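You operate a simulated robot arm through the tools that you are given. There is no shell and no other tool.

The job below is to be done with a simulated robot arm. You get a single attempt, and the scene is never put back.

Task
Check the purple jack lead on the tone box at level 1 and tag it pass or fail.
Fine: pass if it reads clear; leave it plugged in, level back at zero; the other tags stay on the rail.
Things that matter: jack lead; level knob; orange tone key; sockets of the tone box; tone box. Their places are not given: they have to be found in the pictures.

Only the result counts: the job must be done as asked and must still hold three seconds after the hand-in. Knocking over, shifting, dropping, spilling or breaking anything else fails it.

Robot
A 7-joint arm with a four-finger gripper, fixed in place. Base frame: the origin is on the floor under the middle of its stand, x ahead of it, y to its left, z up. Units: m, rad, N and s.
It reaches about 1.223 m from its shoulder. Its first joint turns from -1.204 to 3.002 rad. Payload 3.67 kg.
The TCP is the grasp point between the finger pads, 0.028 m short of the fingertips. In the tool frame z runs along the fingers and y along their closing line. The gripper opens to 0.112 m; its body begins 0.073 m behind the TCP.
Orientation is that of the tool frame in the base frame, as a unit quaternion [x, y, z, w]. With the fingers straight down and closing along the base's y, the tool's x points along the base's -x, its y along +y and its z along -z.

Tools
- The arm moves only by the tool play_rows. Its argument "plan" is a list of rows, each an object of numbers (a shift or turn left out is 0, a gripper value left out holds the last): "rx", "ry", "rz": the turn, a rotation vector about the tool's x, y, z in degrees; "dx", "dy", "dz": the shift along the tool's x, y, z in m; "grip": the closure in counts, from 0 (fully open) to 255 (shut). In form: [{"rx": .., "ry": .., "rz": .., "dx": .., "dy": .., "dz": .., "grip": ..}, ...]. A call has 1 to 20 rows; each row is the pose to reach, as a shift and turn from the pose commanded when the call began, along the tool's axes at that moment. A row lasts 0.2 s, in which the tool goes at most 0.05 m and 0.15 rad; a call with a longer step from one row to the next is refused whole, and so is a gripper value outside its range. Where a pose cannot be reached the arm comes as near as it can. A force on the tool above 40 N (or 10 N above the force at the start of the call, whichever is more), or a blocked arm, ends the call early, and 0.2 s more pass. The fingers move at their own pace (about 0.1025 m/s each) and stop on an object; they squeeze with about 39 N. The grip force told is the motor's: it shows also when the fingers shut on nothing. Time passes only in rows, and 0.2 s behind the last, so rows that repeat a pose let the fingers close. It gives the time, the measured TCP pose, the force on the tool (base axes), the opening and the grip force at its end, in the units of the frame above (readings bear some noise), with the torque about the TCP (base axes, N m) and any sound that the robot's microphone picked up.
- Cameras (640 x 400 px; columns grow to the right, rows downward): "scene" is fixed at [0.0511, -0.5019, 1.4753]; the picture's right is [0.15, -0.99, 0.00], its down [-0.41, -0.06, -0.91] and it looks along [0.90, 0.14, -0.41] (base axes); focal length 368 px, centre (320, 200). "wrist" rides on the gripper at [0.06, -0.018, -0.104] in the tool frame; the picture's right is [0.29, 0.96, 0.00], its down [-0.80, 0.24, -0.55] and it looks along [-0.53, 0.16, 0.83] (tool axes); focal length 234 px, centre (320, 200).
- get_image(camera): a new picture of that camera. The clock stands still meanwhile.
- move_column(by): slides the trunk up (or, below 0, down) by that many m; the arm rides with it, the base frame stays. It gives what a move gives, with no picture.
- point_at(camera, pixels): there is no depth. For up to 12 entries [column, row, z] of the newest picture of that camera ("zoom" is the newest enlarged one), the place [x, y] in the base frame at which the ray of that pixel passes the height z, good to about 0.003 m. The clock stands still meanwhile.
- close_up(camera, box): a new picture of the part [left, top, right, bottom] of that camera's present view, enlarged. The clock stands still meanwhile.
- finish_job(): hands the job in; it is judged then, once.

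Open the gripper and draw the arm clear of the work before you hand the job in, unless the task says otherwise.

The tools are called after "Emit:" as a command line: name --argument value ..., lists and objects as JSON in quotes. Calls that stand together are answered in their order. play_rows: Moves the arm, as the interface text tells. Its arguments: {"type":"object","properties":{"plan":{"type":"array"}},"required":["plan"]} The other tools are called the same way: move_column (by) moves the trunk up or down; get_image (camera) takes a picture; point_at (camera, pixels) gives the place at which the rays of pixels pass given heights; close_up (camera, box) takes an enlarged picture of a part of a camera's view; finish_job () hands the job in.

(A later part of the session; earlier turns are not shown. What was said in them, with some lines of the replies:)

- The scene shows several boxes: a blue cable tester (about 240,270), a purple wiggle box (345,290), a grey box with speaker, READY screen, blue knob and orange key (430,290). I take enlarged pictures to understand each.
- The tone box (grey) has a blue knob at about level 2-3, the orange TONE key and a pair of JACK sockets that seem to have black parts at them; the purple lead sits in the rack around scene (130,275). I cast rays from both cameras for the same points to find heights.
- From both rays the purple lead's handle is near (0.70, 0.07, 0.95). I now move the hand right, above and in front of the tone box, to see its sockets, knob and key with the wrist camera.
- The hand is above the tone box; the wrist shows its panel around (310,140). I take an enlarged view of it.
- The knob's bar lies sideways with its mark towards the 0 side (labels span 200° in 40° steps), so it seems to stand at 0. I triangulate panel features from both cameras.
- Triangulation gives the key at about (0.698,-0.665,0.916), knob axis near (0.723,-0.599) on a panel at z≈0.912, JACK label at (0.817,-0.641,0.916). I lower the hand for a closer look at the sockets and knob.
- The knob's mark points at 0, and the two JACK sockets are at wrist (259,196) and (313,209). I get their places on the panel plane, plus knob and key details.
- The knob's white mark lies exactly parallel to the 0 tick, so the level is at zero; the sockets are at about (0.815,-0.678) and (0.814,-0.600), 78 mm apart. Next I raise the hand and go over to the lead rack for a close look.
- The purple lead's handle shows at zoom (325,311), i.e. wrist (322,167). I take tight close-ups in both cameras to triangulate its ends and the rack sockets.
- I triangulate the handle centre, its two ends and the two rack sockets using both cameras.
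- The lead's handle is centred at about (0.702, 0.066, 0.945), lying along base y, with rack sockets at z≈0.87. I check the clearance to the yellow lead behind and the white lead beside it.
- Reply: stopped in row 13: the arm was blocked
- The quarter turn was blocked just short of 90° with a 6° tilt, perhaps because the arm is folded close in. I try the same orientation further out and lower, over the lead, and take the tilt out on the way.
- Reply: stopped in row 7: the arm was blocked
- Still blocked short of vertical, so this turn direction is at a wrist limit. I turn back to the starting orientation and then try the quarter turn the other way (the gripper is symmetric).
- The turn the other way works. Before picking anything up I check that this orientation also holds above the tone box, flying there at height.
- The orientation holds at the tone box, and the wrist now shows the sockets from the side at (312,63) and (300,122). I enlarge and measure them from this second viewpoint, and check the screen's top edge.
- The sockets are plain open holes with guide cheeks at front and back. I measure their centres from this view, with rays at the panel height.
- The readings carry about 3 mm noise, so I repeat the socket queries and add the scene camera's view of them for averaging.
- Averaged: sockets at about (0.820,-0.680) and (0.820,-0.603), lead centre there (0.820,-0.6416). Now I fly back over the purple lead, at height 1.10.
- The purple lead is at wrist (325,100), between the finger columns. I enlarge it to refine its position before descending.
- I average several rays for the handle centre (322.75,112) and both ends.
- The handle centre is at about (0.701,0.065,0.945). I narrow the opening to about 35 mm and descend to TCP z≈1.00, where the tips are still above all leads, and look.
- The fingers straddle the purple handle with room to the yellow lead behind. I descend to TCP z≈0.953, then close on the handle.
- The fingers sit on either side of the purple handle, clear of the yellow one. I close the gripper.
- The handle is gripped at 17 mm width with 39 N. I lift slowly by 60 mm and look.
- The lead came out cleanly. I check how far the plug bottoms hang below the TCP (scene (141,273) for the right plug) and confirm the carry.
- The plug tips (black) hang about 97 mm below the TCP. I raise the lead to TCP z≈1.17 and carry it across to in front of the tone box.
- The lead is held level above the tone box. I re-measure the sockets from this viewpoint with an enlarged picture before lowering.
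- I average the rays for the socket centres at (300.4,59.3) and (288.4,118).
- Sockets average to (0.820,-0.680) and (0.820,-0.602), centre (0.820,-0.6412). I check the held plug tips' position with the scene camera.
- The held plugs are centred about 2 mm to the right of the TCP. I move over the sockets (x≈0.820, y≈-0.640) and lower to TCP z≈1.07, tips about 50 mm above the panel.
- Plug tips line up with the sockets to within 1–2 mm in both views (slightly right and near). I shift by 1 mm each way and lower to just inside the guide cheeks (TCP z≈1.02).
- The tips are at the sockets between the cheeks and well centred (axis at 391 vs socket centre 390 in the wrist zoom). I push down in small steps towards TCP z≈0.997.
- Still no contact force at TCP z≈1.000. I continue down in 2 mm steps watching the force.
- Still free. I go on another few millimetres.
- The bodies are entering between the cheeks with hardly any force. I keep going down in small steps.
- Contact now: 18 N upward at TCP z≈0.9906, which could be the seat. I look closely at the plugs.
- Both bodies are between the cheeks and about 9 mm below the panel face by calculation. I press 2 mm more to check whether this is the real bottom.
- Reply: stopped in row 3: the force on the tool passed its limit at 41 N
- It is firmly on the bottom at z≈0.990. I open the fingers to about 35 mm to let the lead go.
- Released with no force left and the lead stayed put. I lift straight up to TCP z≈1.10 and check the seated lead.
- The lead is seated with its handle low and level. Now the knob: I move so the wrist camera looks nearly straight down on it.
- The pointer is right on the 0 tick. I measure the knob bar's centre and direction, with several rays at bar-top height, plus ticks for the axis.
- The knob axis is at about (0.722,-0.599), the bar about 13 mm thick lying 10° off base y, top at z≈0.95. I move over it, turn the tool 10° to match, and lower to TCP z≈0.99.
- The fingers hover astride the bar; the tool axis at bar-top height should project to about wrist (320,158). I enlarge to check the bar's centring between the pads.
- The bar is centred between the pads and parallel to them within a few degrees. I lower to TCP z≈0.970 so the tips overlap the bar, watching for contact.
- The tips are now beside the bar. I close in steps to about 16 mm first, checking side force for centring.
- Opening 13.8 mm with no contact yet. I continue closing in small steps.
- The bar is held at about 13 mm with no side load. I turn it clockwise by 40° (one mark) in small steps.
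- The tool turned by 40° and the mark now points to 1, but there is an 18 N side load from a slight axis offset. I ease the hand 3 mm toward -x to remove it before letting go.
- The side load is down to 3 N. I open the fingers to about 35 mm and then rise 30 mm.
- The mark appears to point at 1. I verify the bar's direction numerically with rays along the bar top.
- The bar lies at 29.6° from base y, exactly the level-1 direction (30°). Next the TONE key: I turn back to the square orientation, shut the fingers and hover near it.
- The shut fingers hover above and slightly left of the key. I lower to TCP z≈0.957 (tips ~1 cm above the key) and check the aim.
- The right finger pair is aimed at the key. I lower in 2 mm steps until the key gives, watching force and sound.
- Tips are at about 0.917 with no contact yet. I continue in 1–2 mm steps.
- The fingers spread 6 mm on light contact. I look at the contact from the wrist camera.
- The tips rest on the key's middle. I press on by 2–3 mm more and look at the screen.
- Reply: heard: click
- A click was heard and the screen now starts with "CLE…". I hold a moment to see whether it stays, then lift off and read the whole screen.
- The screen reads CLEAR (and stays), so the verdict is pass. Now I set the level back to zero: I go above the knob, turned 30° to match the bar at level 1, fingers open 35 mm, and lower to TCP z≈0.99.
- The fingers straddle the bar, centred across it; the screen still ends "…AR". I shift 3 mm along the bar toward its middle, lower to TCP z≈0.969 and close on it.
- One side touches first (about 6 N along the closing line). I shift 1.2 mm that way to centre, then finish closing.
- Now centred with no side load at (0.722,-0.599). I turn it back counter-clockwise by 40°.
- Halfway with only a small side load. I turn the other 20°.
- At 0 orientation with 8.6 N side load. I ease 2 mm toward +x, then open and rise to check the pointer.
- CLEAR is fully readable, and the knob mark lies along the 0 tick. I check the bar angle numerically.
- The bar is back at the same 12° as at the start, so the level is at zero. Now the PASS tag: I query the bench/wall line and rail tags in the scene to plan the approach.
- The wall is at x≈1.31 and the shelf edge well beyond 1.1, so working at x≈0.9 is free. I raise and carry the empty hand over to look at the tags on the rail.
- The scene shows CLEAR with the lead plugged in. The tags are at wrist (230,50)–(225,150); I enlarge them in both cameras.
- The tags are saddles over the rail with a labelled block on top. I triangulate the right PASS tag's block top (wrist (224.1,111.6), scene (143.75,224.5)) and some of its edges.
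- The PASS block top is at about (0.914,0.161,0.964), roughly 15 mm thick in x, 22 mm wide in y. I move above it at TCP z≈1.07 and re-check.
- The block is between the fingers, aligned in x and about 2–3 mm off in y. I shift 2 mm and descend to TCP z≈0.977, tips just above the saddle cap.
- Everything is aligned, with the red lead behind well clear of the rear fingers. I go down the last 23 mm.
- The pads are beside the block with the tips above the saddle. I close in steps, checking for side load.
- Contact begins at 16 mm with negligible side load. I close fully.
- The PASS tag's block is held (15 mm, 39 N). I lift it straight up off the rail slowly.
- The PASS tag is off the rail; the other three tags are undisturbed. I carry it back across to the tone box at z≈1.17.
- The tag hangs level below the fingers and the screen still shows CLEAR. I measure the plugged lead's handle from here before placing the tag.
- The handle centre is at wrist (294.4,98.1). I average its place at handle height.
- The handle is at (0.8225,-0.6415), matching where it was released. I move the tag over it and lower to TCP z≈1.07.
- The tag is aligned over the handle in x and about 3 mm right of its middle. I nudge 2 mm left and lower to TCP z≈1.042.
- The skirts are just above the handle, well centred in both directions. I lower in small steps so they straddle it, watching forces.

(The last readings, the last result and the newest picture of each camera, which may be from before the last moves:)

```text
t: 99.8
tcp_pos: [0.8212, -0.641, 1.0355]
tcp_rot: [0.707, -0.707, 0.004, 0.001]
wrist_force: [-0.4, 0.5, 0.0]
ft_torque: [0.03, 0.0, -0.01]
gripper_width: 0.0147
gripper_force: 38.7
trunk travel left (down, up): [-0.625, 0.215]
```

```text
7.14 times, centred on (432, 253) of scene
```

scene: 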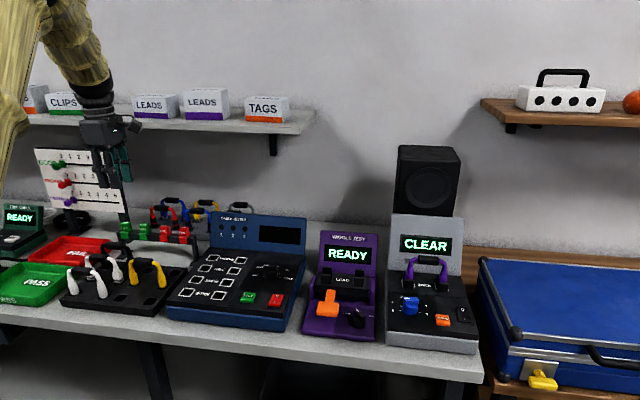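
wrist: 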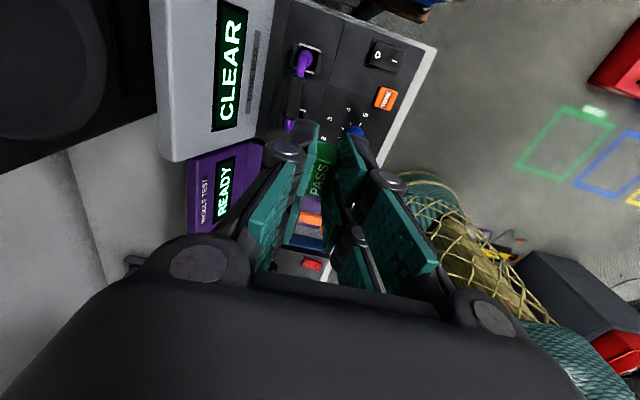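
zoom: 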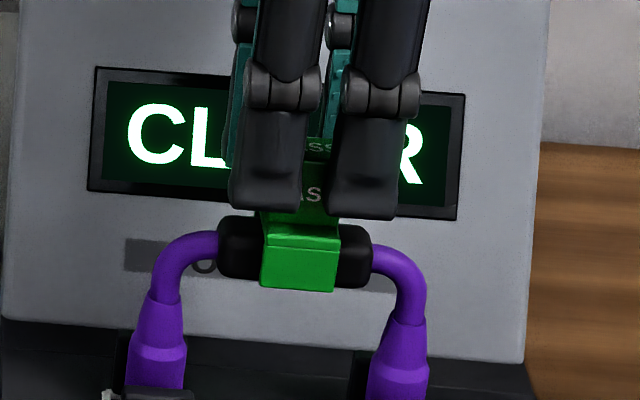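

The tag is sliding over the handle freely. I continue in 2 mm steps until it touches down.

Emit:
play_rows --plan '[{"dz": 0.002}, {"dz": 0.004}, {"dz": 0.006}, {"dz": 0.006}]'

```text
t: 100.8
tcp_pos: [0.8208, -0.6407, 1.0326]
tcp_rot: [-0.707, 0.707, -0.006, -0.001]
wrist_force: [1.4, -5.4, 25.3]
ft_torque: [-0.24, -0.07, 0.02]
gripper_width: 0.0147
gripper_force: 39.1
trunk travel left (down, up): [-0.625, 0.215]
```

Contact: 25 N at TCP z≈1.0326. I look at how the tag sits on the handle.

Emit:
close_up --camera "scene" --box '[406, 230, 454, 278]'

Emit:
close_up --camera "wrist" --box '[256, 60, 384, 180]'

```text
8.33 times, centred on (430, 254) of scene
```

zoom: 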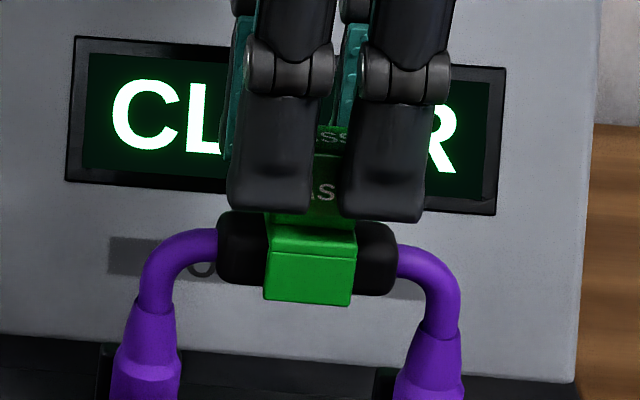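

```text
3.33 times, centred on (320, 120) of wrist
```

zoom: 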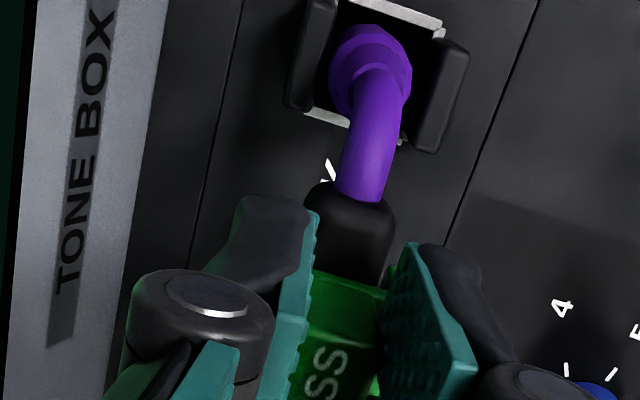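

The tag sits over the handle with its skirts reaching below it. I relieve the push by 4 mm of command, then open the fingers gently.

Emit:
play_rows --plan '[{"dz": -0.002}, {"dz": -0.004}, {"dz": -0.004}]'

```text
t: 101.6
tcp_pos: [0.8215, -0.6402, 1.0323]
tcp_rot: [0.708, -0.707, 0.003, 0.002]
wrist_force: [-0.8, -0.2, 7.2]
ft_torque: [-0.02, -0.04, 0.04]
gripper_width: 0.0152
gripper_force: 38.6
trunk travel left (down, up): [-0.625, 0.215]
```

Only 7 N of press is left. I open to about 35 mm.

Emit:
play_rows --plan '[{"grip": 225}, {"grip": 215}, {"grip": 200}, {"grip": 176}, {"grip": 176}, {"grip": 176}]'

Emit:
close_up --camera "scene" --box '[400, 225, 464, 281]'

Emit:
close_up --camera "wrist" --box '[256, 60, 384, 180]'

```text
t: 103.0
tcp_pos: [0.8232, -0.641, 1.0309]
tcp_rot: [-0.707, 0.707, -0.004, -0.001]
wrist_force: [0.3, 0.2, 0.1]
ft_torque: [0.02, 0.01, 0.02]
gripper_width: 0.0348
gripper_force: 0.1
trunk travel left (down, up): [-0.625, 0.215]
```

```text
7.14 times, centred on (432, 253) of scene
```

zoom: 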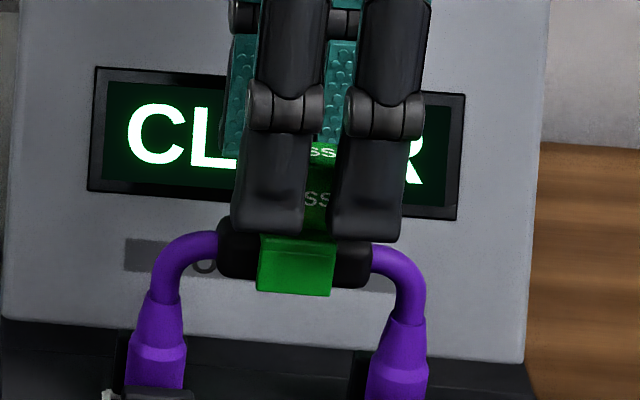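

```text
3.33 times, centred on (320, 120) of wrist
```

zoom: 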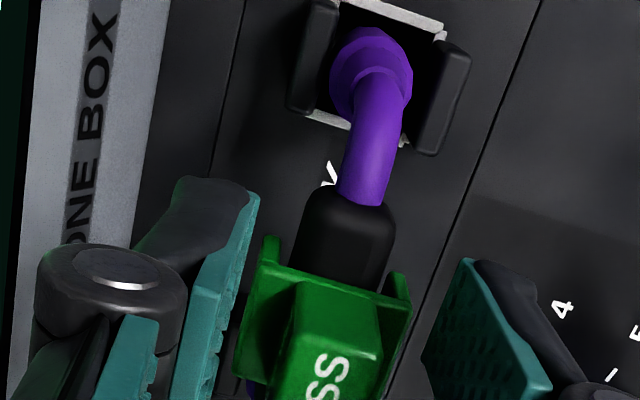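

The tag stays straddling the handle. I lift the open hand straight up clear of it.

Emit:
play_rows --plan '[{"dz": -0.006}, {"dz": -0.015}, {"dz": -0.03}, {"dz": -0.055}, {"dz": -0.09}, {"dz": -0.13}, {"dz": -0.13}]'

Emit:
get_image --camera "wrist"

Emit:
close_up --camera "scene" --box '[380, 200, 490, 340]'

Emit:
close_up --camera "wrist" --box '[256, 40, 384, 160]'

```text
t: 104.6
tcp_pos: [0.8223, -0.641, 1.1622]
tcp_rot: [-0.707, 0.707, -0.002, -0.001]
wrist_force: [0.8, -0.4, 0.1]
ft_torque: [0.01, -0.01, -0.04]
gripper_width: 0.0348
gripper_force: 0.1
trunk travel left (down, up): [-0.625, 0.215]
```

```text
taken
```

wrist: 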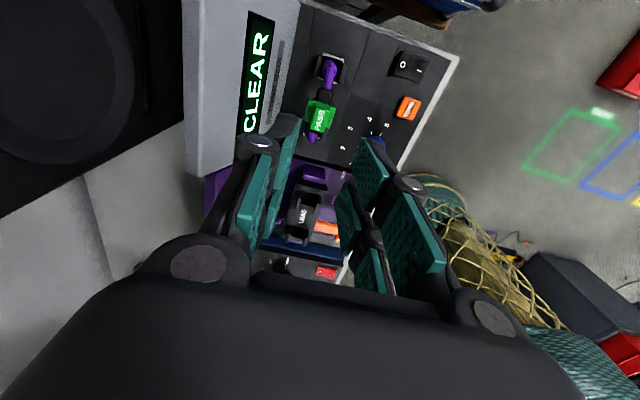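

```text
2.86 times, centred on (435, 270) of scene
```

zoom: 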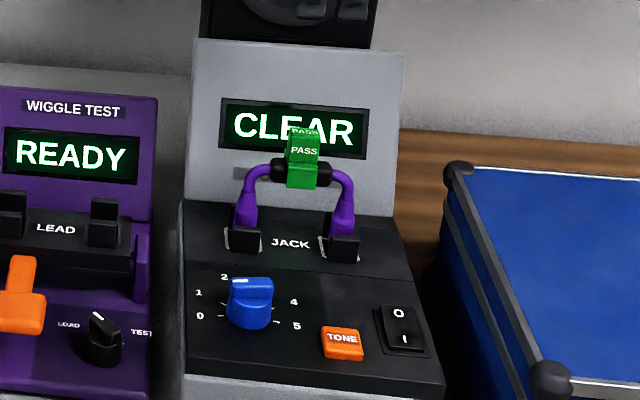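

```text
3.33 times, centred on (320, 100) of wrist
```

zoom: 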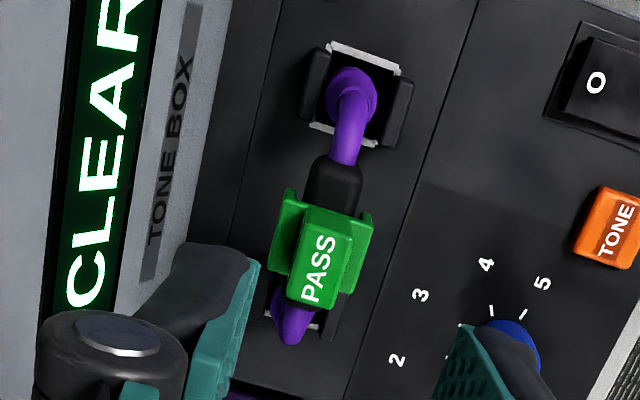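

The PASS tag sits level on the plugged-in lead's handle, the screen reads CLEAR, and the knob is at 0. I draw the arm clear and open the gripper fully, then check the whole scene.

Emit:
play_rows --plan '[{"dz": -0.04}, {"dz": -0.08}, {"dz": -0.1, "dy": 0.03}, {"dz": -0.1, "dy": 0.07, "dx": -0.02}, {"dz": -0.1, "dy": 0.1, "dx": -0.06}, {"dz": -0.1, "dy": 0.12, "dx": -0.1}, {"dz": -0.1, "dy": 0.12, "dx": -0.14}, {"dz": -0.1, "dy": 0.12, "dx": -0.18}, {"dz": -0.1, "dy": 0.12, "dx": -0.22}, {"dz": -0.1, "dy": 0.12, "dx": -0.26}, {"dz": -0.1, "dy": 0.12, "dx": -0.3}, {"dz": -0.1, "dy": 0.12, "dx": -0.34}, {"dz": -0.1, "dy": 0.12, "dx": -0.38}, {"dz": -0.1, "dy": 0.12, "dx": -0.42}, {"dz": -0.1, "dy": 0.12, "dx": -0.46, "grip": 100}, {"dz": -0.1, "dy": 0.12, "dx": -0.5, "grip": 0}, {"dz": -0.1, "dy": 0.12, "dx": -0.54, "grip": 0}, {"dz": -0.1, "dy": 0.12, "dx": -0.57, "grip": 0}, {"dz": -0.1, "dy": 0.12, "dx": -0.57, "grip": 0}]'

Emit:
get_image --camera "scene"

Emit:
close_up --camera "scene" --box '[370, 200, 490, 350]'

Emit:
close_up --camera "scene" --box '[0, 190, 200, 315]'

```text
t: 108.6
tcp_pos: [0.7012, -0.0693, 1.257]
tcp_rot: [0.707, -0.707, 0.003, 0.001]
wrist_force: [0.5, 0.5, 0.3]
ft_torque: [0.03, 0.0, -0.02]
gripper_width: 0.1124
gripper_force: 0.0
trunk travel left (down, up): [-0.625, 0.215]
```

```text
taken
```

scene: 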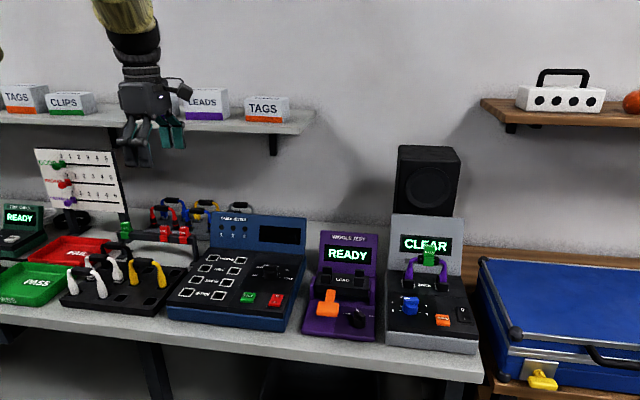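

```text
2.67 times, centred on (430, 275) of scene
```

zoom: 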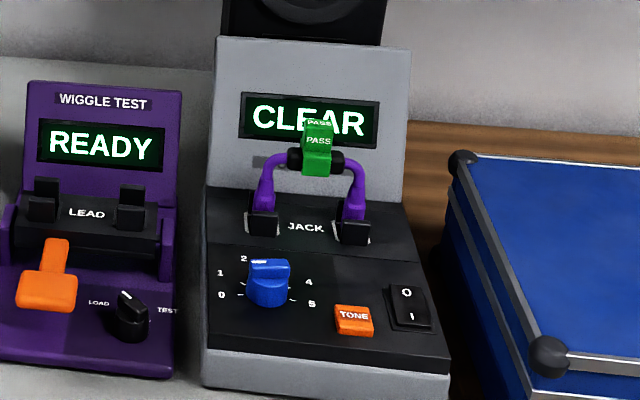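

```text
3.20 times, centred on (100, 252) of scene
```

zoom: 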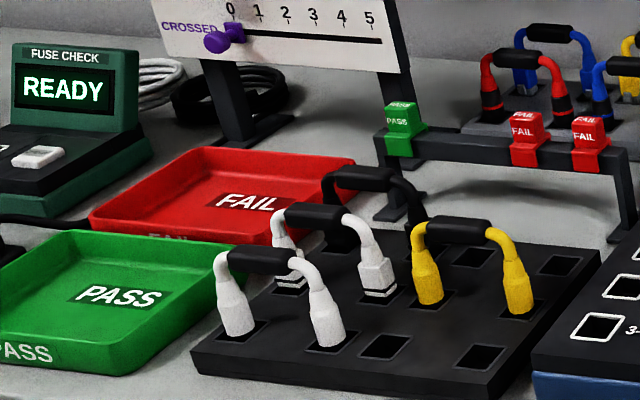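

All is in place: the lead is plugged in with the PASS tag on its handle, the screen reads CLEAR, the knob is at 0, the other three tags are on the rail, and the arm is clear with the gripper open. I hand the job in.

Emit:
finish_job

```text
The job is handed in.
```

The purple jack lead read CLEAR on the tone box at level 1, so I tagged it PASS and handed the job in. I haven't seen a verdict on the hand-in.

- **Lead:** it is still plugged into the JACK sockets, with the PASS tag sitting on its handle.
- **Level:** the knob is back at zero, lined up with the 0 mark as it was at the start.
- **Tags:** the other three tags (one PASS, two FAIL) are still on the rail.
- **Arm:** it is drawn clear of the work with the gripper open.

In the last pictures nothing else looked moved or knocked. Turning the knob briefly put up to about 18 N of side load on the tone box. I saw no shift from that, but I only compared the box's position by eye.
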